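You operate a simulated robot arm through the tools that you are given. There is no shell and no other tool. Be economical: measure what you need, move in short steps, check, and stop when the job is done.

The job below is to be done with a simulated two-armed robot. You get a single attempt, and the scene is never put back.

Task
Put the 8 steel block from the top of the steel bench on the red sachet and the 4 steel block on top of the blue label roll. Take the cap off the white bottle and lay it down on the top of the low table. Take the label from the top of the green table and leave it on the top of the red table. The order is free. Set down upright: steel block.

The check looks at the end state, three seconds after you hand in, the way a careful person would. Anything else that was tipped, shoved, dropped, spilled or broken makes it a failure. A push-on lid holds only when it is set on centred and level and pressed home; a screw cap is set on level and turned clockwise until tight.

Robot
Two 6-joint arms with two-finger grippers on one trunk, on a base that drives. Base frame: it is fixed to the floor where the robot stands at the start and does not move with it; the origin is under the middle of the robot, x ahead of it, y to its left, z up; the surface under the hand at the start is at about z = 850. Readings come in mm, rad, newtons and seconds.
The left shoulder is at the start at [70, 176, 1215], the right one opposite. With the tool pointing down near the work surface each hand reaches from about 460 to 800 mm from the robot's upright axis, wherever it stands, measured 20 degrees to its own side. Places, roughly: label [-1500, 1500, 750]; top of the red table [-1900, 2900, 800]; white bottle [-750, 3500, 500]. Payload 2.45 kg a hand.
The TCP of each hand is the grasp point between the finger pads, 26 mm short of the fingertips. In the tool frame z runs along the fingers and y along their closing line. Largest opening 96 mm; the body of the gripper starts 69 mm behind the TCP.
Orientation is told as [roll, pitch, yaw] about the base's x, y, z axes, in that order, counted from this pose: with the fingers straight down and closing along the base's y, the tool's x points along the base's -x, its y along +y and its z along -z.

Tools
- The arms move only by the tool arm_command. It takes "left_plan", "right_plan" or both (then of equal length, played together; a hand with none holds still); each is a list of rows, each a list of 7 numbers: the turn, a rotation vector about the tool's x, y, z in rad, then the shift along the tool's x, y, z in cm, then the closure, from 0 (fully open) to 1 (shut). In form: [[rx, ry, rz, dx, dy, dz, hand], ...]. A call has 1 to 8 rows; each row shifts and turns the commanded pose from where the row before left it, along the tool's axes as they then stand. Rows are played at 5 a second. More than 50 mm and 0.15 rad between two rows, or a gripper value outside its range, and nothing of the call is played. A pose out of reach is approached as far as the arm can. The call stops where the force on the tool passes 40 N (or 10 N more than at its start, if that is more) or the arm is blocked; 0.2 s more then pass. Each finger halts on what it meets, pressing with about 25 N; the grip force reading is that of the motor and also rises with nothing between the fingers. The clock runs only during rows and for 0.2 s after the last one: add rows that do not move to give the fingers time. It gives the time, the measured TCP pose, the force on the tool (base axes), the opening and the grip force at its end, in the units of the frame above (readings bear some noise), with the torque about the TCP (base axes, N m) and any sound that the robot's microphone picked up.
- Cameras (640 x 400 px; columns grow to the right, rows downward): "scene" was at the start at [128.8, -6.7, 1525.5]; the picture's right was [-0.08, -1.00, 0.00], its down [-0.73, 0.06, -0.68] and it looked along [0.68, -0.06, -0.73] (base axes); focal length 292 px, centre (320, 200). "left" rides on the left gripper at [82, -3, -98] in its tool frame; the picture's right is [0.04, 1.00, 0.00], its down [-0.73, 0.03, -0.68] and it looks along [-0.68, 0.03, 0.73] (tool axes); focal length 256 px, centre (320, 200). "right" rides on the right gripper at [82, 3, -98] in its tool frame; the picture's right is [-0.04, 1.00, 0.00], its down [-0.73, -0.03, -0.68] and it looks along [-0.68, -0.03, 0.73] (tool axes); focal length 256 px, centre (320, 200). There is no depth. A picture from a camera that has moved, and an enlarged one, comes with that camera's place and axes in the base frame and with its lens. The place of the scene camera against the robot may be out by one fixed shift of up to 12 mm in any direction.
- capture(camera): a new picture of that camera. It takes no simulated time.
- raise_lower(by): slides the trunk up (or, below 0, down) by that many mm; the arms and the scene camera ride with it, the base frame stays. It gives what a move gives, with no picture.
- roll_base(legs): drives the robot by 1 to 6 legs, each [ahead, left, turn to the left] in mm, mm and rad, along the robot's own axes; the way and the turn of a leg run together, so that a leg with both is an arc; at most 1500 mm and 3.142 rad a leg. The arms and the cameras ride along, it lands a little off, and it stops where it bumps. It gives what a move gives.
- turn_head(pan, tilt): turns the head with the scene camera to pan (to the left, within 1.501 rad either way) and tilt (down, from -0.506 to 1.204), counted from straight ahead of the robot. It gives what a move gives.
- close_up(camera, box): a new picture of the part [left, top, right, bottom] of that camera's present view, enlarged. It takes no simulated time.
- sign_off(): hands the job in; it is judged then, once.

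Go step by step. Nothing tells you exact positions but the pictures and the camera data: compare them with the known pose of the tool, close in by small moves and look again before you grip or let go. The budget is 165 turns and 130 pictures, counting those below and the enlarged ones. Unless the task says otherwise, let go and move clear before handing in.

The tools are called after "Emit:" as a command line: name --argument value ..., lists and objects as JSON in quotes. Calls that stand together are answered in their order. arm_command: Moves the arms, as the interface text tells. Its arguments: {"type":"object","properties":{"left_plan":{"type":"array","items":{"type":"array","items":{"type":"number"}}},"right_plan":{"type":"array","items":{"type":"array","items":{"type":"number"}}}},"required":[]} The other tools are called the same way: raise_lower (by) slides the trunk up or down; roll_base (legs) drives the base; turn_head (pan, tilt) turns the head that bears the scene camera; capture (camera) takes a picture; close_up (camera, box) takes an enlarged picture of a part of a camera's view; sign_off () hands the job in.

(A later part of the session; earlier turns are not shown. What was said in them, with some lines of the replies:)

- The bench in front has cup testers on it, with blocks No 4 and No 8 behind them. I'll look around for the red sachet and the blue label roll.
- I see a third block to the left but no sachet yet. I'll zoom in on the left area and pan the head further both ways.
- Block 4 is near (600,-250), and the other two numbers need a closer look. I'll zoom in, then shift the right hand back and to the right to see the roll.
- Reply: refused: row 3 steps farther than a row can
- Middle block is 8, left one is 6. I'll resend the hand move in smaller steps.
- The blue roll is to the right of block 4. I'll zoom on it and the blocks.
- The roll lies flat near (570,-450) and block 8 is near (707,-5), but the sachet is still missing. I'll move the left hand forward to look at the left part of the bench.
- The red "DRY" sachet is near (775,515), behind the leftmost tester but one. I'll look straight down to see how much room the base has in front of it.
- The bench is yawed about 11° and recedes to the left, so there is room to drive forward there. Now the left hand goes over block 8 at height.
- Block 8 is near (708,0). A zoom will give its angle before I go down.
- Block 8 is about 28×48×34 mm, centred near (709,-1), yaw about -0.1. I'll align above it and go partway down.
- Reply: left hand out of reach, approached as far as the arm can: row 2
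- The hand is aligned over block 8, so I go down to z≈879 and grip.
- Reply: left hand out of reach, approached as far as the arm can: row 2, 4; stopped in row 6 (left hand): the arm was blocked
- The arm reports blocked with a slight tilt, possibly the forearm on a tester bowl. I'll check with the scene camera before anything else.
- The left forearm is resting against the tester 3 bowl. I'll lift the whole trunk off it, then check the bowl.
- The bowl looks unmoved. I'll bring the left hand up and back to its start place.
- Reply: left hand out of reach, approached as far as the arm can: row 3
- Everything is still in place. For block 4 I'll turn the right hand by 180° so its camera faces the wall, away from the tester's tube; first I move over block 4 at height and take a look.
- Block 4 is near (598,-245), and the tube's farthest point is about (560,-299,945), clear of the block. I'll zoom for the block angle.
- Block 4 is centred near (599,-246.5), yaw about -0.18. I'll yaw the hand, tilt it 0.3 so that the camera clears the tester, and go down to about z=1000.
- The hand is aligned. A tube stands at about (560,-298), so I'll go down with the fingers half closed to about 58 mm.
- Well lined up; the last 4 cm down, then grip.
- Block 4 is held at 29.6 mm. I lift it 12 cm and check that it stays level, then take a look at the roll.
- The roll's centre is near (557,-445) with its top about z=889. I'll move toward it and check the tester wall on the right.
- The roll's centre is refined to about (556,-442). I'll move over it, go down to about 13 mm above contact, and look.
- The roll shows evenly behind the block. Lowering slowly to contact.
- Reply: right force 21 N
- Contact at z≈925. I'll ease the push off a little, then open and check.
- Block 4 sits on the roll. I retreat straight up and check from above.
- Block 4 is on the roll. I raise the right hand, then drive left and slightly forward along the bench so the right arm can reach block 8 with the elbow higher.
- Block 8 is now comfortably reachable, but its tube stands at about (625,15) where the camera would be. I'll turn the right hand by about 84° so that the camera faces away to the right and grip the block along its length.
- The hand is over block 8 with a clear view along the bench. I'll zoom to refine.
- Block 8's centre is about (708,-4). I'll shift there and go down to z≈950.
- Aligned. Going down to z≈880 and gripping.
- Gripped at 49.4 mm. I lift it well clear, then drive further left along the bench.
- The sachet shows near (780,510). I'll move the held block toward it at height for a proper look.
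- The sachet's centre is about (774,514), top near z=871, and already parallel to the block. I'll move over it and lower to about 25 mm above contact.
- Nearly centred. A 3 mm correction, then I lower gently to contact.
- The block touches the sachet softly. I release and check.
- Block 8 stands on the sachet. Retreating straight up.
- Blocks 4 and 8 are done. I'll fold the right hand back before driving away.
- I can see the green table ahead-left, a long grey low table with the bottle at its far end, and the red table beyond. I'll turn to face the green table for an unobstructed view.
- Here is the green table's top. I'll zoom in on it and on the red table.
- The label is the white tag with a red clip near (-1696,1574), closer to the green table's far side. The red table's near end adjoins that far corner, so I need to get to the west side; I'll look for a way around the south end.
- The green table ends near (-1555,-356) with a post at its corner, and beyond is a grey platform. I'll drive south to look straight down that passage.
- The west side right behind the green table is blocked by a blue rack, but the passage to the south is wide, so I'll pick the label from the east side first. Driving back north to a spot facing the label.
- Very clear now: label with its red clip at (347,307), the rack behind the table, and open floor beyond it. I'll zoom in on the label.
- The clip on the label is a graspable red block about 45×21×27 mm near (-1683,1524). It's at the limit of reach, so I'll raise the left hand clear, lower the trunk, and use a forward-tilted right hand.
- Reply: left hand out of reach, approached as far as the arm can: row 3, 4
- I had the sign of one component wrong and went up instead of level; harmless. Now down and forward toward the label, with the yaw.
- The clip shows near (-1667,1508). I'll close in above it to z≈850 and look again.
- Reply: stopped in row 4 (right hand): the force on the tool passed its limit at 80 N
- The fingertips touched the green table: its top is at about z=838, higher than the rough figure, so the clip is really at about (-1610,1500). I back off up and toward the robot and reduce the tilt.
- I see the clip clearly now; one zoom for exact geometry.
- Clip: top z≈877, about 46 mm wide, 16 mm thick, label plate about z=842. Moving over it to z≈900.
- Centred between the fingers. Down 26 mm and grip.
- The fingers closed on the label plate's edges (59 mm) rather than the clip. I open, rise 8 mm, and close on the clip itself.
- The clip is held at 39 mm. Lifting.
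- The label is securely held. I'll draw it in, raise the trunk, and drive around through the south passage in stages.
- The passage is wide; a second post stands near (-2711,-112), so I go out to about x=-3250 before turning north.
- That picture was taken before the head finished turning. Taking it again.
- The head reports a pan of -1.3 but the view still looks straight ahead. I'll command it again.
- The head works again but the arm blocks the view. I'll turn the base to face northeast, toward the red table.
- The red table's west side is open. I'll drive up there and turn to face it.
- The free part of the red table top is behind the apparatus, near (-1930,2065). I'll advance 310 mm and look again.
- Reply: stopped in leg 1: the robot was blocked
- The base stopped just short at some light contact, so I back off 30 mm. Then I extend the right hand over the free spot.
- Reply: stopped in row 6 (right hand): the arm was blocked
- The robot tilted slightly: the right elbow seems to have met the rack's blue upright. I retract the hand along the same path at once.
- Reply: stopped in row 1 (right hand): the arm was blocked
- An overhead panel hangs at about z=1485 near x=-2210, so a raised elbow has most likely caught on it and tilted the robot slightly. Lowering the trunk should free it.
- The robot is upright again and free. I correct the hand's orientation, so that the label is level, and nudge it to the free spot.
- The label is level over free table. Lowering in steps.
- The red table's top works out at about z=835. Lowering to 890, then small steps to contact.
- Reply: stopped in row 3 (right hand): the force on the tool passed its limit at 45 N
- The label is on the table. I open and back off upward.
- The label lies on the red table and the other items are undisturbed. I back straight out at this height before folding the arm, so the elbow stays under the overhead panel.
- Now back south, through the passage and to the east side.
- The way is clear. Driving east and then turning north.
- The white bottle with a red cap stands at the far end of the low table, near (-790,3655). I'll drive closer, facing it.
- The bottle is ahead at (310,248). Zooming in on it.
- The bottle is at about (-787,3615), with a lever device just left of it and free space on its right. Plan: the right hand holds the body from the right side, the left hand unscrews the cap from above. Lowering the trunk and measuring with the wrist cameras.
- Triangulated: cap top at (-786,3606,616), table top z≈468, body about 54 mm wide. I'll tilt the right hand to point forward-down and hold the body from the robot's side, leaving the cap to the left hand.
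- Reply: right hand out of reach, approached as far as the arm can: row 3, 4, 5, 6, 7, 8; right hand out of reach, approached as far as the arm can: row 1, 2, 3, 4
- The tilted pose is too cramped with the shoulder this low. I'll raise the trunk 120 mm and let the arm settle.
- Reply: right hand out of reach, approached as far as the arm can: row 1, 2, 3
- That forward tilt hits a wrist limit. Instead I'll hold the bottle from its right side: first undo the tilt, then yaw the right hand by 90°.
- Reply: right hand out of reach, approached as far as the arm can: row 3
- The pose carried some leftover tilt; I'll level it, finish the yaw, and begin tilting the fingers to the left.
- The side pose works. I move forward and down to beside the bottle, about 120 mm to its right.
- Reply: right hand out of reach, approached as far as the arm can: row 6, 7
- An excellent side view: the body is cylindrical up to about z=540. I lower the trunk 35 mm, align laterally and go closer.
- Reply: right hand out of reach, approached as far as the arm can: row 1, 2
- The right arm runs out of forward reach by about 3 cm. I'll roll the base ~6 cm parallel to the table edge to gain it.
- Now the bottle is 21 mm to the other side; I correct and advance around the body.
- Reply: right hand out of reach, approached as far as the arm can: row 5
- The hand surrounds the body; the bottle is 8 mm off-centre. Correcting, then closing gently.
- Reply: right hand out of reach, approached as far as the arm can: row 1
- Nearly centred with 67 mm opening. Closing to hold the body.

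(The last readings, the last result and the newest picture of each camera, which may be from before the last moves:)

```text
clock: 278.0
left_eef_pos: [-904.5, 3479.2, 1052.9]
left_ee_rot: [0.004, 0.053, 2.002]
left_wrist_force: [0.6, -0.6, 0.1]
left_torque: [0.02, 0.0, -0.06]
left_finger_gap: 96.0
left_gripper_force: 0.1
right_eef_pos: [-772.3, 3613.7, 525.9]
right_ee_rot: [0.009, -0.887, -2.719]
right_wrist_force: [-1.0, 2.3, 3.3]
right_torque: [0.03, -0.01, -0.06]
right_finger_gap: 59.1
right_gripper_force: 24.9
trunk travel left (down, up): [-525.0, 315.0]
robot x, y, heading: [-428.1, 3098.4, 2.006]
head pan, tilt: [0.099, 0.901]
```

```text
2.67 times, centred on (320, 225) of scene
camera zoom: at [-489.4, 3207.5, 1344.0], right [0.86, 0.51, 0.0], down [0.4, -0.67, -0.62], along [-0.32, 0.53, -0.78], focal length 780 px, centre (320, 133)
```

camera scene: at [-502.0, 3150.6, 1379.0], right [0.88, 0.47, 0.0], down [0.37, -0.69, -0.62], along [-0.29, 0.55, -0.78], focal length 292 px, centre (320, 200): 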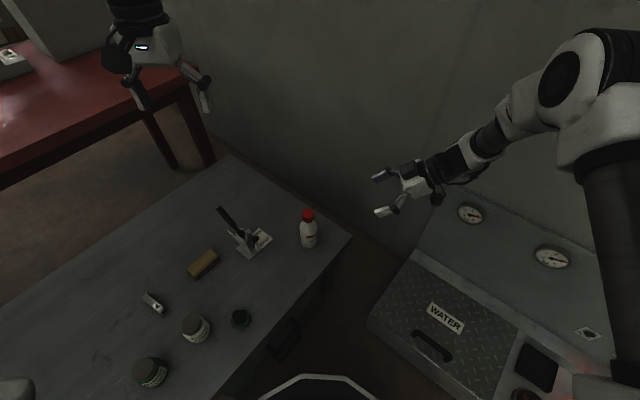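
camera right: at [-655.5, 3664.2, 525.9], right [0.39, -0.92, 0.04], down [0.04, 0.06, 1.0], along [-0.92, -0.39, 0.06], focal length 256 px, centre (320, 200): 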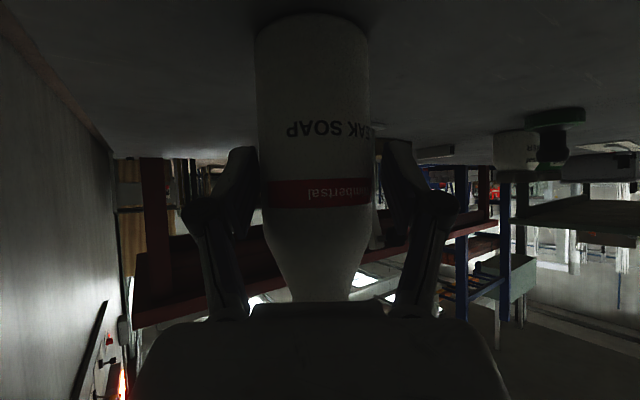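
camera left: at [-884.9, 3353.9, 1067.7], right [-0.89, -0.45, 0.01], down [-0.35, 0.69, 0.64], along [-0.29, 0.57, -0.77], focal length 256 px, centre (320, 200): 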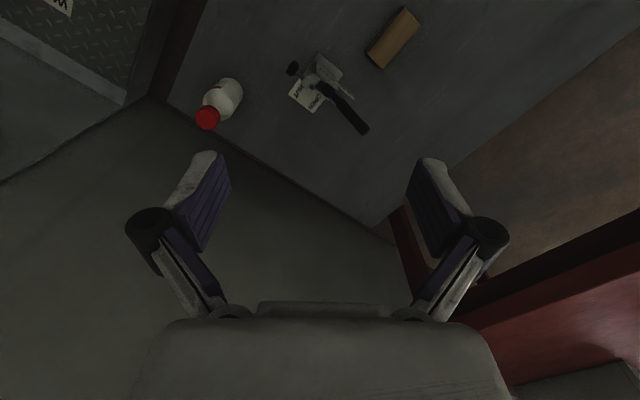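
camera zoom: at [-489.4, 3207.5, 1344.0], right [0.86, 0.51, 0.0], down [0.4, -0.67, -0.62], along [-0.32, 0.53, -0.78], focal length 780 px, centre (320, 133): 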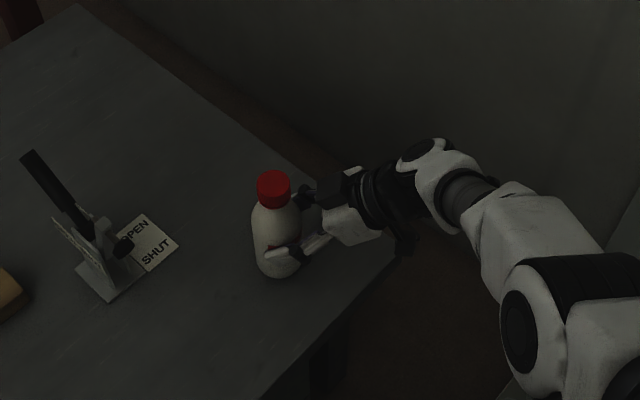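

The bottle is held upright. Now I bring the left hand above the cap, pre-turned clockwise by 1.5 rad so that there's a long counter-clockwise stroke.

Emit:
arm_command --left_plan '[[0, -0.053, 0, 0, 0, 0, 0], [0, 0, 0, -1.36, -3.24, 3, 0], [0, 0, 0, -1.36, -3.24, 3, 0], [0, 0, 0, -1.36, -3.24, 3, 0], [0, 0, 0, -1.36, -3.24, 3, 0], [0, 0, 0, -1.36, -3.24, 3, 0], [0, 0, 0.15, 0, 0, 0, 0], [0, 0, 0.15, 0, 0, 0, 0]]'

Emit:
arm_command --left_plan '[[0, 0, 0.15, 0, 0, 1.5, 0], [0, 0, 0.15, 0, 0, 1.5, 0], [0, 0, 0.15, 0, 0, 1.5, 0], [0, 0, 0.15, 0, 0, 1.5, 0], [0, 0, 0.15, 0, 0, 1.5, 0], [0, 0, 0.15, 0, 0, 1.5, 0], [0, 0, 0.15, 0, 0, 1.5, 0], [0, 0, 0.15, 0, 0, 1.5, 0]]'

Emit:
capture --camera "left"

```text
clock: 279.8
left_eef_pos: [-784.5, 3609.3, 900.5]
left_ee_rot: [0.004, 0.002, 1.702]
left_wrist_force: [0.4, -1.3, -0.3]
left_torque: [0.0, 0.0, 0.01]
left_finger_gap: 95.8
left_gripper_force: 0.1
right_eef_pos: [-772.4, 3614.0, 525.8]
right_ee_rot: [0.01, -0.888, -2.719]
right_wrist_force: [-1.2, 1.1, 1.9]
right_torque: [-0.07, 0.05, -0.01]
right_finger_gap: 58.8
right_gripper_force: 25.0
trunk travel left (down, up): [-525.0, 315.0]
robot x, y, heading: [-432.7, 3102.0, 2.009]
head pan, tilt: [0.099, 0.901]
```

```text
clock: 281.6
left_eef_pos: [-785.0, 3608.6, 782.2]
left_ee_rot: [-0.001, 0.004, 0.501]
left_wrist_force: [0.7, 0.5, 0.1]
left_torque: [0.03, 0.01, 0.01]
left_finger_gap: 95.7
left_gripper_force: 0.0
right_eef_pos: [-771.0, 3615.2, 525.6]
right_ee_rot: [0.012, -0.887, -2.719]
right_wrist_force: [-0.4, 0.4, 2.9]
right_torque: [-0.06, 0.0, 0.03]
right_finger_gap: 59.0
right_gripper_force: 25.5
trunk travel left (down, up): [-525.0, 315.0]
robot x, y, heading: [-427.9, 3098.1, 2.006]
head pan, tilt: [0.099, 0.901]
```

```text
15 pictures are left
camera left: at [-855.7, 3567.1, 878.7], right [-0.52, 0.86, 0.0], down [0.63, 0.38, 0.68], along [0.58, 0.35, -0.74], focal length 256 px, centre (320, 200)
```

left: 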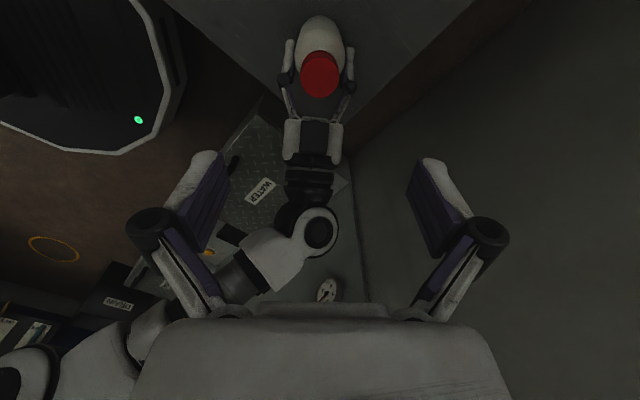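

The cap is right below the hand. Descending with partly closed fingers.

Emit:
arm_command --left_plan '[[0, 0, 0, 0, 0, 0, 0.35], [0, 0, 0, 0, 0, 4, 0.35], [0, 0, 0, 0, 0, 4, 0.35], [0, 0, 0, 0, 0, 4, 0.35], [0, 0, 0, 0, 0, 3.5, 0.35], [0, 0, 0, 0, 0, 0, 0.35], [0, 0, 0, 0, 0, 0, 0.35]]'

Emit:
capture --camera "left"

```text
clock: 283.2
left_eef_pos: [-787.1, 3608.1, 625.6]
left_ee_rot: [0.0, 0.004, 0.504]
left_wrist_force: [0.6, 0.9, 0.9]
left_torque: [-0.02, -0.03, -0.03]
left_finger_gap: 62.4
left_gripper_force: 0.1
right_eef_pos: [-773.2, 3614.5, 525.0]
right_ee_rot: [0.011, -0.887, -2.719]
right_wrist_force: [-1.4, -0.2, 1.3]
right_torque: [-0.16, 0.11, -0.07]
right_finger_gap: 58.9
right_gripper_force: 24.4
trunk travel left (down, up): [-525.0, 315.0]
robot x, y, heading: [-431.4, 3099.3, 2.009]
head pan, tilt: [0.099, 0.901]
```

```text
14 pictures are left
camera left: at [-857.0, 3566.7, 722.8], right [-0.52, 0.86, 0.0], down [0.63, 0.38, 0.68], along [0.58, 0.35, -0.74], focal length 256 px, centre (320, 200)
```

left: 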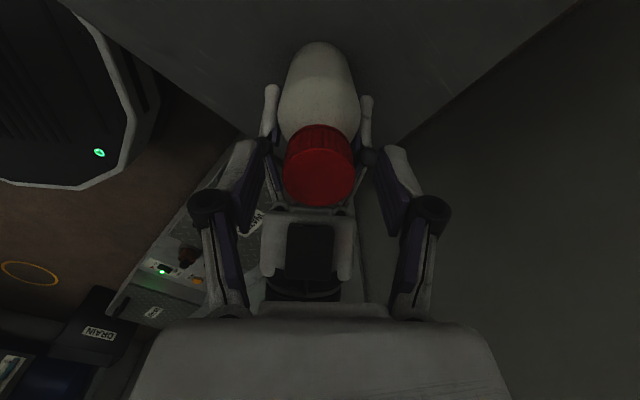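

The cap is centred, with its top at about z=618. Down 10 mm and grip the cap.

Emit:
arm_command --left_plan '[[0, 0, 0, 0, 0, 1.0, 0.35], [0, 0, 0, 0, 0, 0, 0.35], [0, 0, 0, 0, 0, 0, 0.5], [0, 0, 0, 0, 0, 0, 1], [0, 0, 0, 0, 0, 0, 1], [0, 0, 0, 0, 0, 0, 1]]'

```text
clock: 284.6
left_eef_pos: [-785.6, 3607.0, 617.2]
left_ee_rot: [-0.001, 0.002, 0.504]
left_wrist_force: [3.8, -2.5, 2.0]
left_torque: [-0.06, -0.06, -0.02]
left_finger_gap: 35.0
left_gripper_force: 25.1
right_eef_pos: [-773.3, 3613.9, 525.8]
right_ee_rot: [0.008, -0.887, -2.718]
right_wrist_force: [-3.1, 2.5, -0.2]
right_torque: [-0.1, -0.05, -0.06]
right_finger_gap: 58.7
right_gripper_force: 25.5
trunk travel left (down, up): [-525.0, 315.0]
robot x, y, heading: [-430.0, 3094.7, 2.007]
head pan, tilt: [0.099, 0.901]
```

The cap is gripped at 35 mm. Turning counter-clockwise.

Emit:
arm_command --left_plan '[[0, 0, -0.15, 0, 0, 0, 1], [0, 0, -0.15, 0, 0, 0, 1], [0, 0, -0.15, 0, 0, 0, 1], [0, 0, -0.15, 0, 0, 0, 1], [0, 0, -0.15, 0, 0, 0, 1], [0, 0, -0.15, 0, 0, 0, 1], [0, 0, -0.15, 0, 0, 0, 1], [0, 0, 0, 0, 0, 0, 1]]'

```text
clock: 286.4
left_eef_pos: [-787.6, 3608.5, 616.6]
left_ee_rot: [0.005, 0.0, 1.555]
left_wrist_force: [9.1, -6.0, 22.0]
left_torque: [-0.13, -0.1, 0.01]
left_finger_gap: 35.2
left_gripper_force: 25.3
right_eef_pos: [-772.2, 3613.2, 526.5]
right_ee_rot: [0.009, -0.887, -2.72]
right_wrist_force: [-13.0, 7.8, -10.4]
right_torque: [0.01, -0.33, -0.22]
right_finger_gap: 59.1
right_gripper_force: 24.9
trunk travel left (down, up): [-525.0, 315.0]
robot x, y, heading: [-427.5, 3098.4, 2.008]
head pan, tilt: [0.099, 0.901]
```

The left hand is being pushed up as the thread unscrews. I keep turning while rising slightly.

Emit:
arm_command --left_plan '[[0, 0, 0, 0, 0, -0.1, 1], [0, 0, -0.15, 0, 0, -0.05, 1], [0, 0, -0.15, 0, 0, -0.05, 1], [0, 0, -0.15, 0, 0, -0.05, 1], [0, 0, -0.15, 0, 0, -0.05, 1], [0, 0, -0.15, 0, 0, -0.05, 1], [0, 0, -0.15, 0, 0, -0.05, 1], [0, 0, -0.15, 0, 0, -0.05, 1]]'

```text
clock: 288.2
left_eef_pos: [-786.1, 3607.9, 619.1]
left_ee_rot: [0.003, -0.001, 2.606]
left_wrist_force: [-5.5, -0.9, -16.7]
left_torque: [0.13, 0.17, -0.02]
left_finger_gap: 34.9
left_gripper_force: 24.8
right_eef_pos: [-772.8, 3613.6, 526.8]
right_ee_rot: [0.009, -0.889, -2.718]
right_wrist_force: [5.3, 1.4, 14.4]
right_torque: [-0.27, 0.46, 0.02]
right_finger_gap: 58.9
right_gripper_force: 25.1
trunk travel left (down, up): [-525.0, 315.0]
robot x, y, heading: [-429.8, 3096.0, 2.003]
head pan, tilt: [0.099, 0.901]
```

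Slightly too much lift; I continue turning with less of it.

Emit:
arm_command --left_plan '[[0, 0, -0.15, 0, 0, 0, 1], [0, 0, -0.15, 0, 0, 0, 1], [0, 0, -0.15, 0, 0, 0, 1], [0, 0, -0.15, 0, 0, -0.02, 1], [0, 0, -0.15, 0, 0, -0.03, 1], [0, 0, -0.15, 0, 0, -0.03, 1], [0, 0, -0.15, 0, 0, -0.03, 1], [0, 0, -0.15, 0, 0, -0.03, 1]]'

```text
clock: 290.0
left_eef_pos: [-787.3, 3607.4, 622.1]
left_ee_rot: [0.001, -0.004, -2.478]
left_wrist_force: [1.6, -0.7, -24.2]
left_torque: [0.11, -0.11, -0.02]
left_finger_gap: 34.6
left_gripper_force: 25.0
right_eef_pos: [-773.0, 3615.0, 526.2]
right_ee_rot: [0.01, -0.888, -2.719]
right_wrist_force: [-1.1, -0.2, 21.8]
right_torque: [-0.19, 0.23, -0.02]
right_finger_gap: 58.9
right_gripper_force: 25.0
trunk travel left (down, up): [-525.0, 315.0]
robot x, y, heading: [-426.9, 3098.2, 2.005]
head pan, tilt: [0.099, 0.901]
```

About half a turn done and 5 mm risen. I continue turning.

Emit:
arm_command --left_plan '[[0, 0, -0.15, 0, 0, 0.1, 1], [0, 0, -0.15, 0, 0, 0, 1], [0, 0, -0.15, 0, 0, 0, 1], [0, 0, -0.15, 0, 0, 0, 1], [0, 0, -0.15, 0, 0, 0, 1], [0, 0, -0.15, 0, 0, 0, 1], [0, 0, -0.15, 0, 0, 0, 1], [0, 0, -0.15, 0, 0, 0, 1]]'

```text
clock: 291.8
left_eef_pos: [-794.0, 3582.8, 631.6]
left_ee_rot: [0.036, 0.017, -1.296]
left_wrist_force: [0.6, 14.2, -14.2]
left_torque: [0.86, 0.16, 0.03]
left_finger_gap: 34.9
left_gripper_force: 24.7
left hand out of reach, approached as far as the arm can: row 8
right_eef_pos: [-771.7, 3612.8, 526.2]
right_ee_rot: [0.012, -0.888, -2.72]
right_wrist_force: [0.0, -15.5, 9.8]
right_torque: [0.4, 0.09, 0.27]
right_finger_gap: 60.2
right_gripper_force: 25.1
trunk travel left (down, up): [-525.0, 315.0]
robot x, y, heading: [-431.2, 3097.1, 2.007]
head pan, tilt: [0.099, 0.901]
```

The left hand hit a reach limit and shifted sideways. I need to look at once.

Emit:
capture --camera "left"

Emit:
close_up --camera "scene" --box '[220, 120, 420, 270]'

```text
13 pictures are left
camera left: at [-822.3, 3658.5, 728.6], right [0.95, 0.31, 0.04], down [0.21, -0.72, 0.67], along [0.23, -0.63, -0.74], focal length 256 px, centre (320, 200)
```

left: 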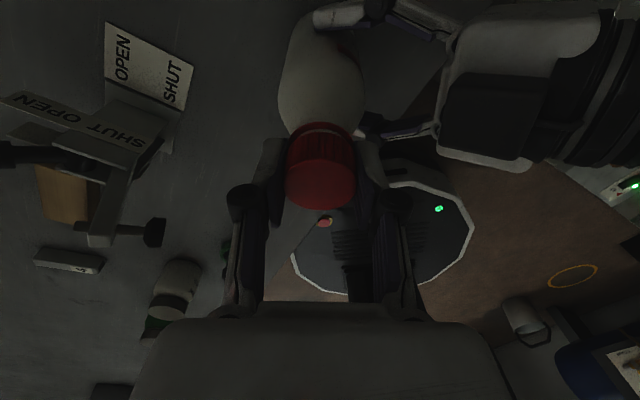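

```text
2.67 times, centred on (320, 195) of scene
camera zoom: at [-489.6, 3207.0, 1344.0], right [0.86, 0.51, 0.0], down [0.4, -0.67, -0.62], along [-0.32, 0.53, -0.78], focal length 780 px, centre (320, 213)
```

zoom: 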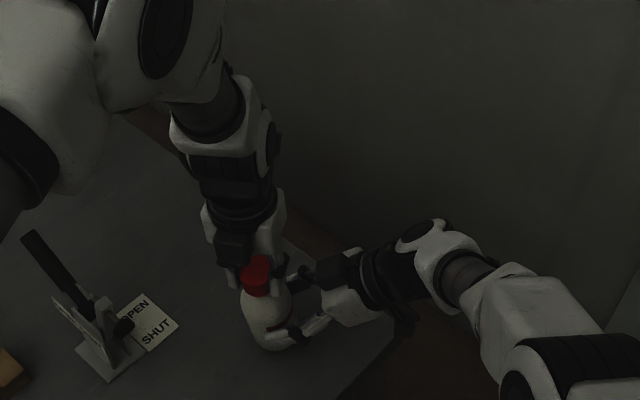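

The bottle leans slightly with the cap still on. I'll bring the hand back over the axis, turning back a little, to set the bottle upright again.

Emit:
arm_command --left_plan '[[0, 0, 0.1, 0.75, 0.45, 0.2, 1], [0, 0, 0.1, 0.75, 0.45, 0.2, 1], [0, 0, 0.05, 0.75, 0.4, 0.2, 1], [0, 0, 0, 0, 0, 0, 1]]'

```text
clock: 292.8
left_eef_pos: [-785.1, 3604.8, 624.4]
left_ee_rot: [-0.003, -0.003, -1.533]
left_wrist_force: [-9.3, -6.9, 4.4]
left_torque: [-0.77, 0.57, 0.06]
left_finger_gap: 34.6
left_gripper_force: 24.8
left hand out of reach, approached as far as the arm can: row 1
right_eef_pos: [-772.5, 3613.9, 526.2]
right_ee_rot: [0.009, -0.888, -2.72]
right_wrist_force: [9.4, 8.1, -7.5]
right_torque: [0.1, 0.19, 0.02]
right_finger_gap: 58.0
right_gripper_force: 24.8
trunk travel left (down, up): [-525.0, 315.0]
robot x, y, heading: [-429.3, 3099.6, 2.011]
head pan, tilt: [0.099, 0.901]
```

Back over the axis. I release the cap, look, and then ratchet back for another stroke.

Emit:
arm_command --left_plan '[[0, 0, 0, 0, 0, 0, 0.5], [0, 0, 0, 0, 0, 0, 0.4], [0, 0, 0, 0, 0, 0, 0.4]]'

Emit:
capture --camera "left"

```text
clock: 293.6
left_eef_pos: [-785.3, 3604.8, 624.4]
left_ee_rot: [-0.004, -0.002, -1.533]
left_wrist_force: [-0.2, 0.4, 0.5]
left_torque: [0.02, 0.02, -0.01]
left_finger_gap: 57.4
left_gripper_force: 0.1
right_eef_pos: [-773.9, 3613.8, 526.3]
right_ee_rot: [0.01, -0.886, -2.717]
right_wrist_force: [0.0, -0.9, -3.0]
right_torque: [0.01, -0.06, 0.0]
right_finger_gap: 58.1
right_gripper_force: 25.0
trunk travel left (down, up): [-525.0, 315.0]
robot x, y, heading: [-426.7, 3097.1, 2.006]
head pan, tilt: [0.099, 0.901]
```

```text
11 pictures are left
camera left: at [-792.4, 3686.4, 721.1], right [1.0, 0.08, 0.0], down [0.06, -0.73, 0.68], along [0.05, -0.68, -0.73], focal length 256 px, centre (320, 200)
```

left: 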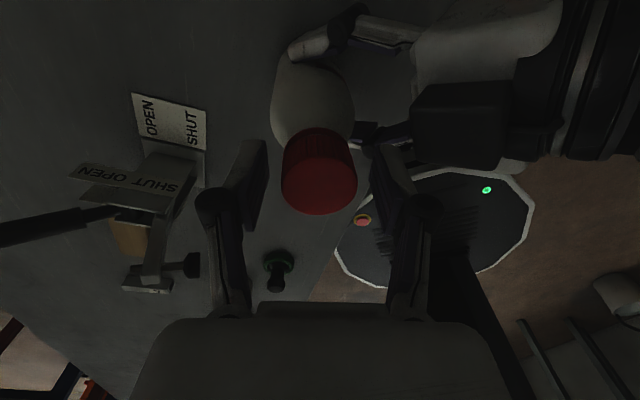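

The bottle is upright in the right hand, and the cap is centred. Turning the open left hand back clockwise.

Emit:
arm_command --left_plan '[[0, 0, 0.15, 0, 0, 0, 0.4], [0, 0, 0.15, 0, 0, 0, 0.4], [0, 0, 0.15, 0, 0, 0, 0.4], [0, 0, 0.15, 0, 0, 0, 0.4], [0, 0, 0.15, 0, 0, 0, 0.4], [0, 0, 0.15, 0, 0, 0, 0.4], [0, 0, 0.15, 0, 0, 0, 0.4], [0, 0, 0.15, 0, 0, 0, 0.4]]'

Emit:
arm_command --left_plan '[[0, 0, 0.15, 0, 0, 0, 0.4], [0, 0, 0.15, 0, 0, 0, 0.4], [0, 0, 0.15, 0, 0, 0, 0.4], [0, 0, 0.15, 0, 0, 0, 0.4], [0, 0, 0.15, 0, 0, 0, 0.4], [0, 0, 0.15, 0, 0, 0, 0.4], [0, 0, 0.15, 0, 0, 0, 0.4], [0, 0, 0.15, 0, 0, 0, 0.4]]'

Emit:
arm_command --left_plan '[[0, 0, 0.15, 0, 0, 0, 0.4], [0, 0, 0.15, 0, 0, 0, 0.4], [0, 0, 0.15, 0, 0, 0, 0.4], [0, 0, 0.15, 0, 0, 0, 0.4], [0, 0, 0.15, 0, 0, 0, 0.4], [0, 0, 0.15, 0, 0, 0, 0.4], [0, 0, 0.15, 0, 0, 0, 0.4], [0, 0, 0.15, 0, 0, 0, 0.4]]'

Emit:
arm_command --left_plan '[[0, 0, 0.15, 0, 0, 0, 0.4], [0, 0, 0.15, 0, 0, 0, 0.4], [0, 0, 0.15, 0, 0, 0, 0.4], [0, 0, 0, 0, 0, 0, 0.4]]'

Emit:
capture --camera "left"

```text
clock: 295.4
left_eef_pos: [-785.0, 3605.2, 625.2]
left_ee_rot: [0.003, -0.004, -2.734]
left_wrist_force: [0.0, 0.2, 0.1]
left_torque: [0.0, 0.02, -0.01]
left_finger_gap: 57.4
left_gripper_force: 0.1
right_eef_pos: [-773.2, 3614.8, 526.6]
right_ee_rot: [0.01, -0.887, -2.72]
right_wrist_force: [-1.2, -0.1, -1.9]
right_torque: [0.05, -0.06, 0.02]
right_finger_gap: 57.9
right_gripper_force: 24.8
trunk travel left (down, up): [-525.0, 315.0]
robot x, y, heading: [-428.4, 3097.4, 2.008]
head pan, tilt: [0.099, 0.901]
```

```text
clock: 297.2
left_eef_pos: [-785.5, 3604.9, 625.0]
left_ee_rot: [0.004, 0.001, 2.349]
left_wrist_force: [0.0, -0.5, -0.3]
left_torque: [0.0, -0.02, 0.0]
left_finger_gap: 57.6
left_gripper_force: 0.0
right_eef_pos: [-772.1, 3614.1, 524.8]
right_ee_rot: [0.009, -0.885, -2.719]
right_wrist_force: [0.5, 0.0, -2.6]
right_torque: [0.0, -0.05, 0.01]
right_finger_gap: 58.0
right_gripper_force: 25.0
trunk travel left (down, up): [-525.0, 315.0]
robot x, y, heading: [-432.9, 3096.6, 2.009]
head pan, tilt: [0.099, 0.901]
```

```text
clock: 299.0
left_eef_pos: [-784.0, 3604.6, 624.6]
left_ee_rot: [0.002, 0.004, 1.15]
left_wrist_force: [0.6, 0.9, 0.2]
left_torque: [0.0, -0.01, 0.0]
left_finger_gap: 57.6
left_gripper_force: 0.0
right_eef_pos: [-772.6, 3613.5, 525.5]
right_ee_rot: [0.012, -0.886, -2.718]
right_wrist_force: [0.4, -0.6, -2.6]
right_torque: [0.02, -0.07, 0.0]
right_finger_gap: 57.8
right_gripper_force: 25.4
trunk travel left (down, up): [-525.0, 315.0]
robot x, y, heading: [-427.0, 3100.5, 2.011]
head pan, tilt: [0.099, 0.901]
```

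```text
clock: 300.0
left_eef_pos: [-785.4, 3602.8, 625.7]
left_ee_rot: [0.0, 0.005, 0.702]
left_wrist_force: [0.0, -0.3, 0.1]
left_torque: [0.03, -0.01, 0.03]
left_finger_gap: 57.5
left_gripper_force: 0.1
right_eef_pos: [-773.2, 3614.2, 525.3]
right_ee_rot: [0.012, -0.887, -2.72]
right_wrist_force: [0.3, -0.1, -2.4]
right_torque: [0.01, -0.06, 0.02]
right_finger_gap: 57.9
right_gripper_force: 24.7
trunk travel left (down, up): [-525.0, 315.0]
robot x, y, heading: [-426.8, 3096.4, 2.006]
head pan, tilt: [0.099, 0.901]
```

```text
10 pictures are left
camera left: at [-845.4, 3549.7, 722.2], right [-0.68, 0.74, 0.0], down [0.54, 0.5, 0.68], along [0.5, 0.46, -0.74], focal length 256 px, centre (320, 200)
```

left: 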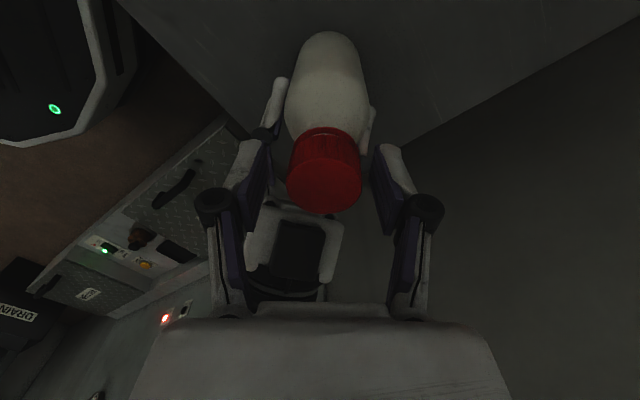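

Regripping the cap and turning counter-clockwise again, with a small rise.

Emit:
arm_command --left_plan '[[0, 0, 0, 0, 0, 0, 1], [0, 0, 0, 0, 0, 0, 1], [0, 0, -0.15, 0, 0, 0, 1], [0, 0, -0.15, 0, 0, -0.02, 1], [0, 0, -0.15, 0, 0, -0.02, 1], [0, 0, -0.15, 0, 0, -0.02, 1], [0, 0, -0.15, 0, 0, -0.02, 1], [0, 0, -0.15, 0, 0, -0.02, 1]]'

Emit:
arm_command --left_plan '[[0, 0, -0.15, 0, 0, -0.02, 1], [0, 0, -0.15, 0, 0, -0.02, 1], [0, 0, -0.15, 0, 0, -0.02, 1], [0, 0, -0.15, 0, 0, -0.02, 1], [0, 0, -0.15, 0, 0, -0.02, 1], [0, 0, -0.15, 0, 0, -0.02, 1], [0, 0, -0.15, 0, 0, -0.02, 1], [0, 0, 0, 0, 0, 0, 1]]'

```text
clock: 301.8
left_eef_pos: [-784.0, 3602.8, 624.1]
left_ee_rot: [0.002, 0.004, 1.606]
left_wrist_force: [-4.9, 7.4, 0.3]
left_torque: [0.21, 0.14, -0.07]
left_finger_gap: 34.9
left_gripper_force: 25.2
right_eef_pos: [-772.8, 3615.2, 526.4]
right_ee_rot: [0.009, -0.887, -2.719]
right_wrist_force: [3.9, -8.1, -2.5]
right_torque: [0.67, 0.31, 0.2]
right_finger_gap: 58.2
right_gripper_force: 25.0
trunk travel left (down, up): [-525.0, 315.0]
robot x, y, heading: [-425.7, 3096.8, 2.004]
head pan, tilt: [0.099, 0.901]
```

```text
clock: 303.6
left_eef_pos: [-785.0, 3603.2, 627.7]
left_ee_rot: [0.004, -0.002, 2.656]
left_wrist_force: [0.0, 0.6, 0.0]
left_torque: [0.0, 0.0, -0.01]
left_finger_gap: 34.4
left_gripper_force: 25.0
right_eef_pos: [-772.7, 3614.1, 525.5]
right_ee_rot: [0.011, -0.888, -2.72]
right_wrist_force: [0.3, 0.2, -1.9]
right_torque: [-0.02, -0.08, -0.01]
right_finger_gap: 58.2
right_gripper_force: 24.7
trunk travel left (down, up): [-525.0, 315.0]
robot x, y, heading: [-428.7, 3098.3, 2.005]
head pan, tilt: [0.099, 0.901]
```

All forces fell to zero: the cap is free. Lifting it.

Emit:
arm_command --left_plan '[[0, 0, 0, 0, 0, -0.5, 1], [0, 0, 0, 0, 0, -1, 1], [0, 0, 0, 0, 0, -2, 1], [0, 0, 0, 0, 0, -4, 1], [0, 0, 0, 0, 0, -4, 1], [0, 0, 0, 0, 0, 0, 1]]'

Emit:
capture --camera "left"

```text
clock: 305.0
left_eef_pos: [-784.6, 3605.2, 741.5]
left_ee_rot: [0.003, 0.001, 2.654]
left_wrist_force: [0.2, 0.1, -0.6]
left_torque: [-0.02, 0.02, -0.05]
left_finger_gap: 34.5
left_gripper_force: 24.8
right_eef_pos: [-772.8, 3614.8, 525.1]
right_ee_rot: [0.012, -0.886, -2.722]
right_wrist_force: [0.0, 0.6, -2.9]
right_torque: [0.03, -0.07, 0.01]
right_finger_gap: 58.2
right_gripper_force: 24.6
trunk travel left (down, up): [-525.0, 315.0]
robot x, y, heading: [-432.4, 3096.3, 2.01]
head pan, tilt: [0.099, 0.901]
```

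```text
9 pictures are left
camera left: at [-711.6, 3570.3, 838.4], right [-0.43, -0.9, 0.0], down [-0.66, 0.32, 0.68], along [-0.61, 0.29, -0.73], focal length 256 px, centre (320, 200)
```

left: 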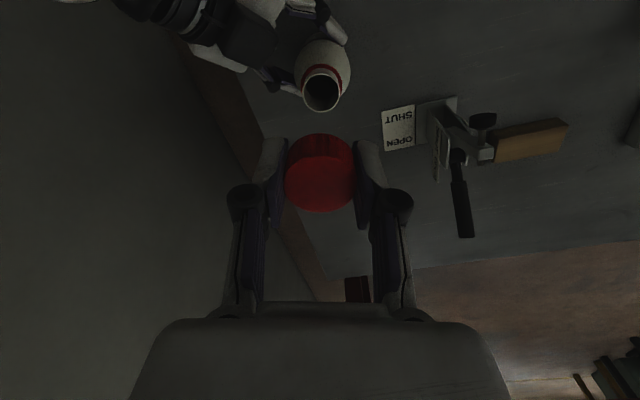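

The cap is off. Before releasing the bottle I lower it in 1 mm steps until it rests on the table.

Emit:
arm_command --right_plan '[[0, 0, 0, 0.078, 0, 0.063, 1], [0, 0, 0, 0.078, 0, 0.063, 1], [0, 0, 0, 0, 0, 0, 1]]'

Emit:
close_up --camera "scene" --box '[220, 150, 420, 300]'

```text
clock: 305.8
left_eef_pos: [-785.1, 3604.9, 741.5]
left_ee_rot: [0.004, -0.003, 2.653]
left_wrist_force: [-0.2, 0.0, -0.7]
left_torque: [0.03, 0.02, 0.0]
left_finger_gap: 34.3
left_gripper_force: 25.1
right_eef_pos: [-772.6, 3614.9, 523.3]
right_ee_rot: [0.01, -0.887, -2.72]
right_wrist_force: [0.6, -0.2, -2.6]
right_torque: [0.03, -0.08, -0.03]
right_finger_gap: 58.0
right_gripper_force: 25.1
trunk travel left (down, up): [-525.0, 315.0]
robot x, y, heading: [-429.5, 3093.0, 2.002]
head pan, tilt: [0.099, 0.901]
```

```text
2.67 times, centred on (320, 225) of scene
camera zoom: at [-489.8, 3208.1, 1343.9], right [0.86, 0.51, 0.0], down [0.4, -0.67, -0.62], along [-0.32, 0.53, -0.78], focal length 780 px, centre (320, 133)
```

zoom: 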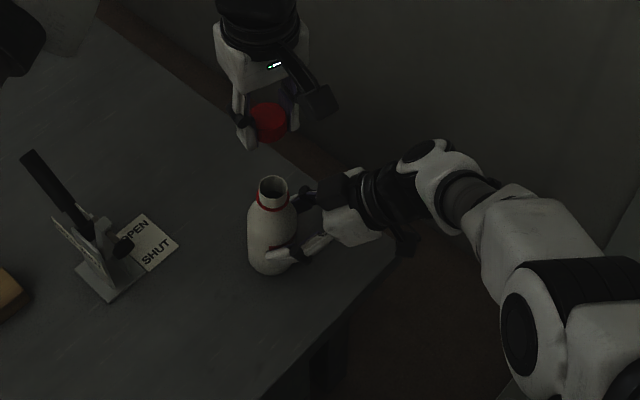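

Still carried; continuing down.

Emit:
arm_command --right_plan '[[0, 0, 0, 0.078, 0, 0.063, 1], [0, 0, 0, 0.078, 0, 0.063, 1], [0, 0, 0, 0.078, 0, 0.063, 1], [0, 0, 0, 0, 0, 0, 1]]'

```text
clock: 306.8
left_eef_pos: [-783.5, 3603.7, 741.7]
left_ee_rot: [0.003, -0.003, 2.654]
left_wrist_force: [-0.3, -0.5, 0.6]
left_torque: [0.03, 0.01, 0.02]
left_finger_gap: 34.3
left_gripper_force: 24.9
right_eef_pos: [-770.2, 3614.0, 524.0]
right_ee_rot: [0.009, -0.886, -2.719]
right_wrist_force: [-0.9, 0.9, 3.6]
right_torque: [-0.02, 0.03, -0.03]
right_finger_gap: 58.1
right_gripper_force: 24.0
trunk travel left (down, up): [-525.0, 315.0]
robot x, y, heading: [-429.4, 3094.1, 2.006]
head pan, tilt: [0.099, 0.901]
```

The bottle now rests on the table. Opening the right hand and checking.

Emit:
arm_command --right_plan '[[0, 0, 0, 0, 0, 0, 0.36], [0, 0, 0, 0, 0, 0, 0.3], [0, 0, 0, 0, 0, 0, 0.2], [0, 0, 0, 0, 0, 0, 0.2]]'

Emit:
capture --camera "right"

```text
clock: 307.8
left_eef_pos: [-784.6, 3603.8, 742.5]
left_ee_rot: [0.005, -0.001, 2.653]
left_wrist_force: [0.4, -0.5, 0.0]
left_torque: [0.01, 0.03, 0.0]
left_finger_gap: 34.5
left_gripper_force: 24.8
right_eef_pos: [-770.7, 3613.9, 523.9]
right_ee_rot: [0.011, -0.886, -2.72]
right_wrist_force: [0.7, 0.0, 0.4]
right_torque: [0.0, -0.03, -0.02]
right_finger_gap: 77.0
right_gripper_force: 0.1
trunk travel left (down, up): [-525.0, 315.0]
robot x, y, heading: [-427.5, 3097.7, 2.006]
head pan, tilt: [0.099, 0.901]
```

```text
7 pictures are left
camera right: at [-653.4, 3664.0, 523.5], right [0.39, -0.92, 0.04], down [0.04, 0.06, 1.0], along [-0.92, -0.39, 0.06], focal length 256 px, centre (320, 200)
```

right: 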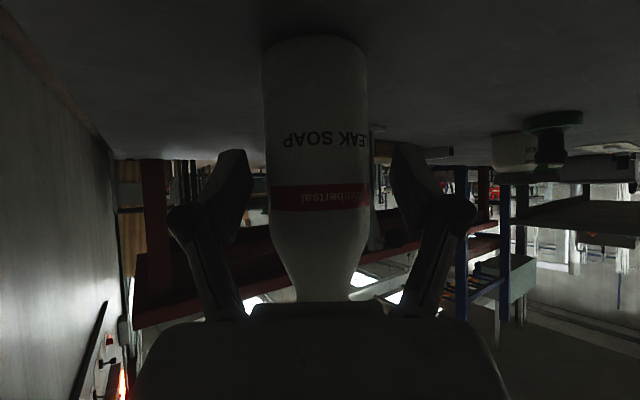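

The bottle stands upright and free. Withdrawing the right hand sideways, then up.

Emit:
arm_command --right_plan '[[0, 0, 0, 2.5, 0, -3.1, 0.1], [0, 0, 0, 2.5, 0, -3.1, 0], [0, 0, 0, 2.5, 0, -3.1, 0], [0, 0, 0, -3.1, 0, -2.53, 0], [0, 0, 0, -3.1, 0, -2.53, 0], [0, 0, 0, -3.1, 0, -2.53, 0], [0, 0, 0, -3.1, 0, -2.53, 0], [0, 0, 0, -3.1, 0, -2.53, 0]]'

Emit:
close_up --camera "scene" --box '[160, 150, 400, 330]'

```text
clock: 309.6
left_eef_pos: [-784.9, 3603.9, 741.2]
left_ee_rot: [0.003, -0.004, 2.652]
left_wrist_force: [0.3, 0.2, -0.2]
left_torque: [0.03, 0.0, 0.01]
left_finger_gap: 34.4
left_gripper_force: 25.1
right_eef_pos: [-716.4, 3747.7, 671.4]
right_ee_rot: [0.013, -0.888, -2.719]
right_wrist_force: [-1.0, -0.3, -0.7]
right_torque: [0.04, -0.01, -0.01]
right_finger_gap: 95.8
right_gripper_force: 0.0
right hand out of reach, approached as far as the arm can: row 1, 2, 3, 4, 5, 6, 7, 8
trunk travel left (down, up): [-525.0, 315.0]
robot x, y, heading: [-426.5, 3099.6, 2.009]
head pan, tilt: [0.099, 0.901]
```

```text
2.22 times, centred on (280, 240) of scene
camera zoom: at [-489.6, 3207.3, 1343.9], right [0.86, 0.51, 0.0], down [0.4, -0.67, -0.62], along [-0.32, 0.53, -0.78], focal length 650 px, centre (409, 111)
```

zoom: 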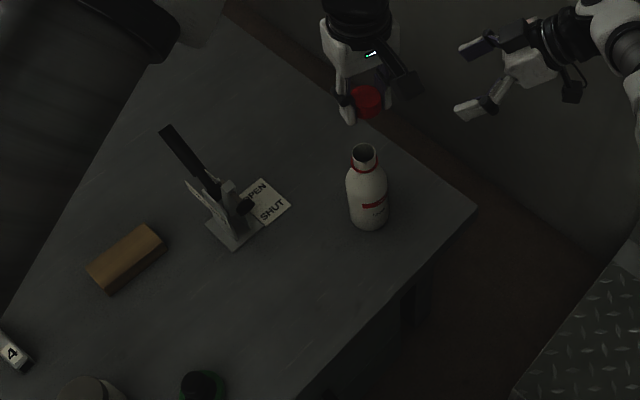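

The bottle stands alone. I carry the cap to a free spot nearer the robot, around (-827,3434).

Emit:
arm_command --left_plan '[[0, 0, 0, 1.07, 4.25, 0, 1], [0, 0, 0, 1.07, 4.25, 0, 1], [0, 0, 0, 1.07, 4.25, 0, 1], [0, 0, 0, 1.07, 4.25, 0, 1], [0, 0, 0, 0, 0, 4.5, 1], [0, 0, 0, 0, 0, 4.5, 1], [0, 0, 0, 0, 0, 4.5, 1], [0, 0, 0, 0, 0, 0, 1]]'

Emit:
capture --camera "left"

```text
clock: 311.4
left_eef_pos: [-826.8, 3434.8, 608.0]
left_ee_rot: [0.003, -0.001, 2.653]
left_wrist_force: [-0.2, -0.4, 0.1]
left_torque: [0.0, 0.05, -0.02]
left_finger_gap: 34.4
left_gripper_force: 25.5
right_eef_pos: [-714.9, 3747.5, 671.7]
right_ee_rot: [0.011, -0.889, -2.718]
right_wrist_force: [0.1, -0.4, 0.8]
right_torque: [-0.01, 0.02, -0.01]
right_finger_gap: 96.1
right_gripper_force: 0.0
trunk travel left (down, up): [-525.0, 315.0]
robot x, y, heading: [-430.2, 3097.7, 2.006]
head pan, tilt: [0.099, 0.901]
```

```text
5 pictures are left
camera left: at [-752.9, 3400.2, 705.0], right [-0.43, -0.9, 0.0], down [-0.66, 0.32, 0.68], along [-0.61, 0.29, -0.73], focal length 256 px, centre (320, 200)
```

left: 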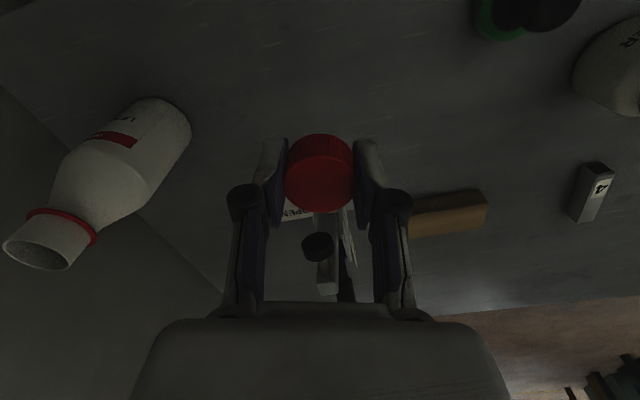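

Clear spot below. Descending, slowly at the end.

Emit:
arm_command --left_plan '[[0, 0, 0, 0, 0, 4, 1], [0, 0, 0, 0, 0, 4, 1], [0, 0, 0, 0, 0, 2.2, 1], [0, 0, 0, 0, 0, 0.5, 1], [0, 0, 0, 0, 0, 0.3, 1], [0, 0, 0, 0, 0, 0, 1]]'

Emit:
arm_command --left_plan '[[0, 0, 0, 0, 0, 0.3, 1], [0, 0, 0, 0, 0, 0.3, 1], [0, 0, 0, 0, 0, 0, 1]]'

```text
clock: 312.8
left_eef_pos: [-826.1, 3434.1, 497.7]
left_ee_rot: [0.005, 0.001, 2.653]
left_wrist_force: [-0.6, 0.2, 1.0]
left_torque: [-0.01, -0.02, 0.01]
left_finger_gap: 34.5
left_gripper_force: 24.9
right_eef_pos: [-715.8, 3746.9, 670.0]
right_ee_rot: [0.012, -0.889, -2.719]
right_wrist_force: [-0.1, -0.3, -0.6]
right_torque: [-0.01, 0.0, -0.01]
right_finger_gap: 96.1
right_gripper_force: 0.0
trunk travel left (down, up): [-525.0, 315.0]
robot x, y, heading: [-430.0, 3097.9, 2.008]
head pan, tilt: [0.099, 0.901]
```

```text
clock: 313.6
left_eef_pos: [-826.7, 3434.9, 492.9]
left_ee_rot: [0.005, 0.001, 2.653]
left_wrist_force: [0.6, 0.2, 0.3]
left_torque: [-0.01, -0.01, -0.02]
left_finger_gap: 34.6
left_gripper_force: 24.9
right_eef_pos: [-715.2, 3747.1, 669.5]
right_ee_rot: [0.013, -0.889, -2.718]
right_wrist_force: [0.1, 0.8, 0.1]
right_torque: [0.01, -0.02, -0.01]
right_finger_gap: 96.2
right_gripper_force: 0.0
trunk travel left (down, up): [-525.0, 315.0]
robot x, y, heading: [-426.8, 3095.9, 2.007]
head pan, tilt: [0.099, 0.901]
```

Emit:
arm_command --left_plan '[[0, 0, 0, 0, 0, 0.3, 1], [0, 0, 0, 0, 0, 0.3, 1], [0, 0, 0, 0, 0, 0.3, 1], [0, 0, 0, 0, 0, 0, 1]]'

```text
clock: 314.6
left_eef_pos: [-826.7, 3433.8, 483.9]
left_ee_rot: [0.006, 0.001, 2.654]
left_wrist_force: [0.2, 0.3, 0.0]
left_torque: [-0.01, -0.02, 0.0]
left_finger_gap: 34.4
left_gripper_force: 25.1
right_eef_pos: [-716.7, 3747.3, 670.8]
right_ee_rot: [0.013, -0.889, -2.718]
right_wrist_force: [-0.5, 0.3, 0.0]
right_torque: [-0.03, 0.02, 0.0]
right_finger_gap: 96.1
right_gripper_force: 0.0
trunk travel left (down, up): [-525.0, 315.0]
robot x, y, heading: [-427.0, 3097.5, 2.008]
head pan, tilt: [0.099, 0.901]
```

Emit:
arm_command --left_plan '[[0, 0, 0, 0, 0, 0.3, 1], [0, 0, 0, 0, 0, 0.3, 1], [0, 0, 0, 0, 0, 0.3, 1], [0, 0, 0, 0, 0, 0, 1]]'

```text
clock: 315.6
left_eef_pos: [-827.8, 3431.4, 475.2]
left_ee_rot: [0.002, -0.004, 2.654]
left_wrist_force: [0.2, -3.0, 13.8]
left_torque: [0.08, -0.18, 0.0]
left_finger_gap: 34.4
left_gripper_force: 24.5
right_eef_pos: [-715.3, 3746.8, 671.9]
right_ee_rot: [0.011, -0.889, -2.718]
right_wrist_force: [1.2, 0.8, -0.6]
right_torque: [-0.04, 0.01, 0.01]
right_finger_gap: 96.0
right_gripper_force: 0.1
trunk travel left (down, up): [-525.0, 315.0]
robot x, y, heading: [-429.7, 3095.0, 2.011]
head pan, tilt: [0.099, 0.901]
```

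Contact with the table. I release the cap and go straight up.

Emit:
arm_command --left_plan '[[0, 0, 0, 0, 0, 0, 0.55], [0, 0, 0, 0, 0, 0, 0.45], [0, 0, 0, 0, 0, 0, 0.45], [0, 0, 0, 0, 0, -2, 0.45], [0, 0, 0, 0, 0, -4.5, 0.4], [0, 0, 0, 0, 0, -4.5, 0.4], [0, 0, 0, 0, 0, -4.5, 0.2], [0, 0, 0, 0, 0, -4.5, 0]]'

Emit:
capture --camera "left"

```text
clock: 317.4
left_eef_pos: [-820.5, 3428.8, 664.9]
left_ee_rot: [-0.004, -0.007, 2.664]
left_wrist_force: [0.4, -0.8, 0.6]
left_torque: [0.04, -0.02, -0.07]
left_finger_gap: 96.0
left_gripper_force: 0.0
left hand out of reach, approached as far as the arm can: row 4, 6, 8
right_eef_pos: [-715.2, 3746.5, 670.6]
right_ee_rot: [0.01, -0.889, -2.717]
right_wrist_force: [0.7, -0.3, 0.2]
right_torque: [0.03, -0.01, 0.0]
right_finger_gap: 96.0
right_gripper_force: 0.0
trunk travel left (down, up): [-525.0, 315.0]
robot x, y, heading: [-430.6, 3099.4, 2.007]
head pan, tilt: [0.099, 0.901]
```

```text
4 pictures are left
camera left: at [-747.8, 3393.0, 761.4], right [-0.42, -0.91, 0.0], down [-0.66, 0.31, 0.68], along [-0.62, 0.29, -0.73], focal length 256 px, centre (320, 200)
```

left: 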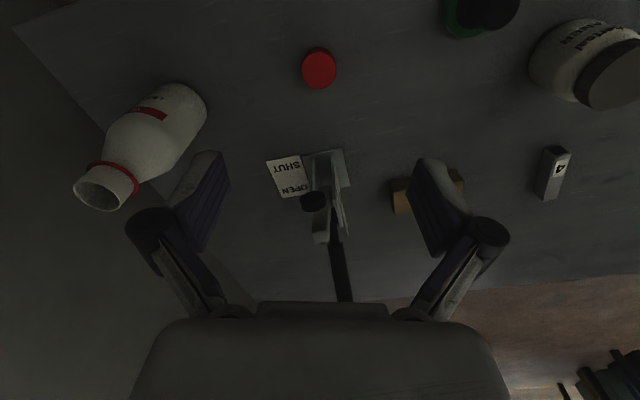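

The cap lies on the low table and the bottle stands. I noticed another small object marked "4" on this table, so I zoom in to make sure the block I used was the right one.

Emit:
close_up --camera "left" --box '[510, 130, 610, 220]'

```text
4.44 times, centred on (560, 175) of left
camera zoom: at [-747.8, 3393.0, 761.4], right [-0.42, -0.91, 0.0], down [-0.66, 0.31, 0.68], along [-0.62, 0.29, -0.73], focal length 1138 px, centre (-747, 311)
```

zoom: 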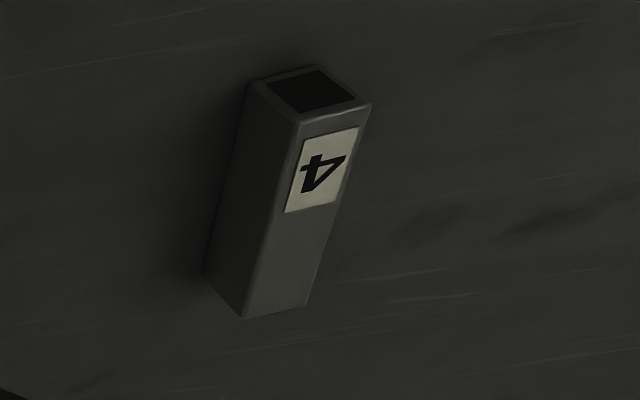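

That object is a different bar marked only "4", not one of the "No 4/6/8" blocks from the bench. Everything is placed, the bottle is standing, and both hands are clear, so I hand in.

Emit:
sign_off

```text
The job is handed in.
```

I handed the job in with every step done: block 8 is on the red sachet, block 4 is on the blue label roll, the bottle cap is on the low table and the label is on the red table.

These things could count against it:

- **Bumps:** the left forearm leaned on a cup tester's bowl, which looked unmoved in the pictures. The right fingertips pressed hard on the green table. The robot also bumped something at the red table, probably an overhead panel, and I saw nothing moved there.
- **Bottle:** it leaned while I unscrewed the cap and ended up roughly 12 mm from where it stood. It is upright.
- **Choice of block 4:** I used the "No 4" block from the bench. A different bar marked only "4" lies on the low table; I took it to be unrelated and left it alone.
- **Not rechecked:** I checked the blocks right after placing them and did not go back to look at them before handing in.
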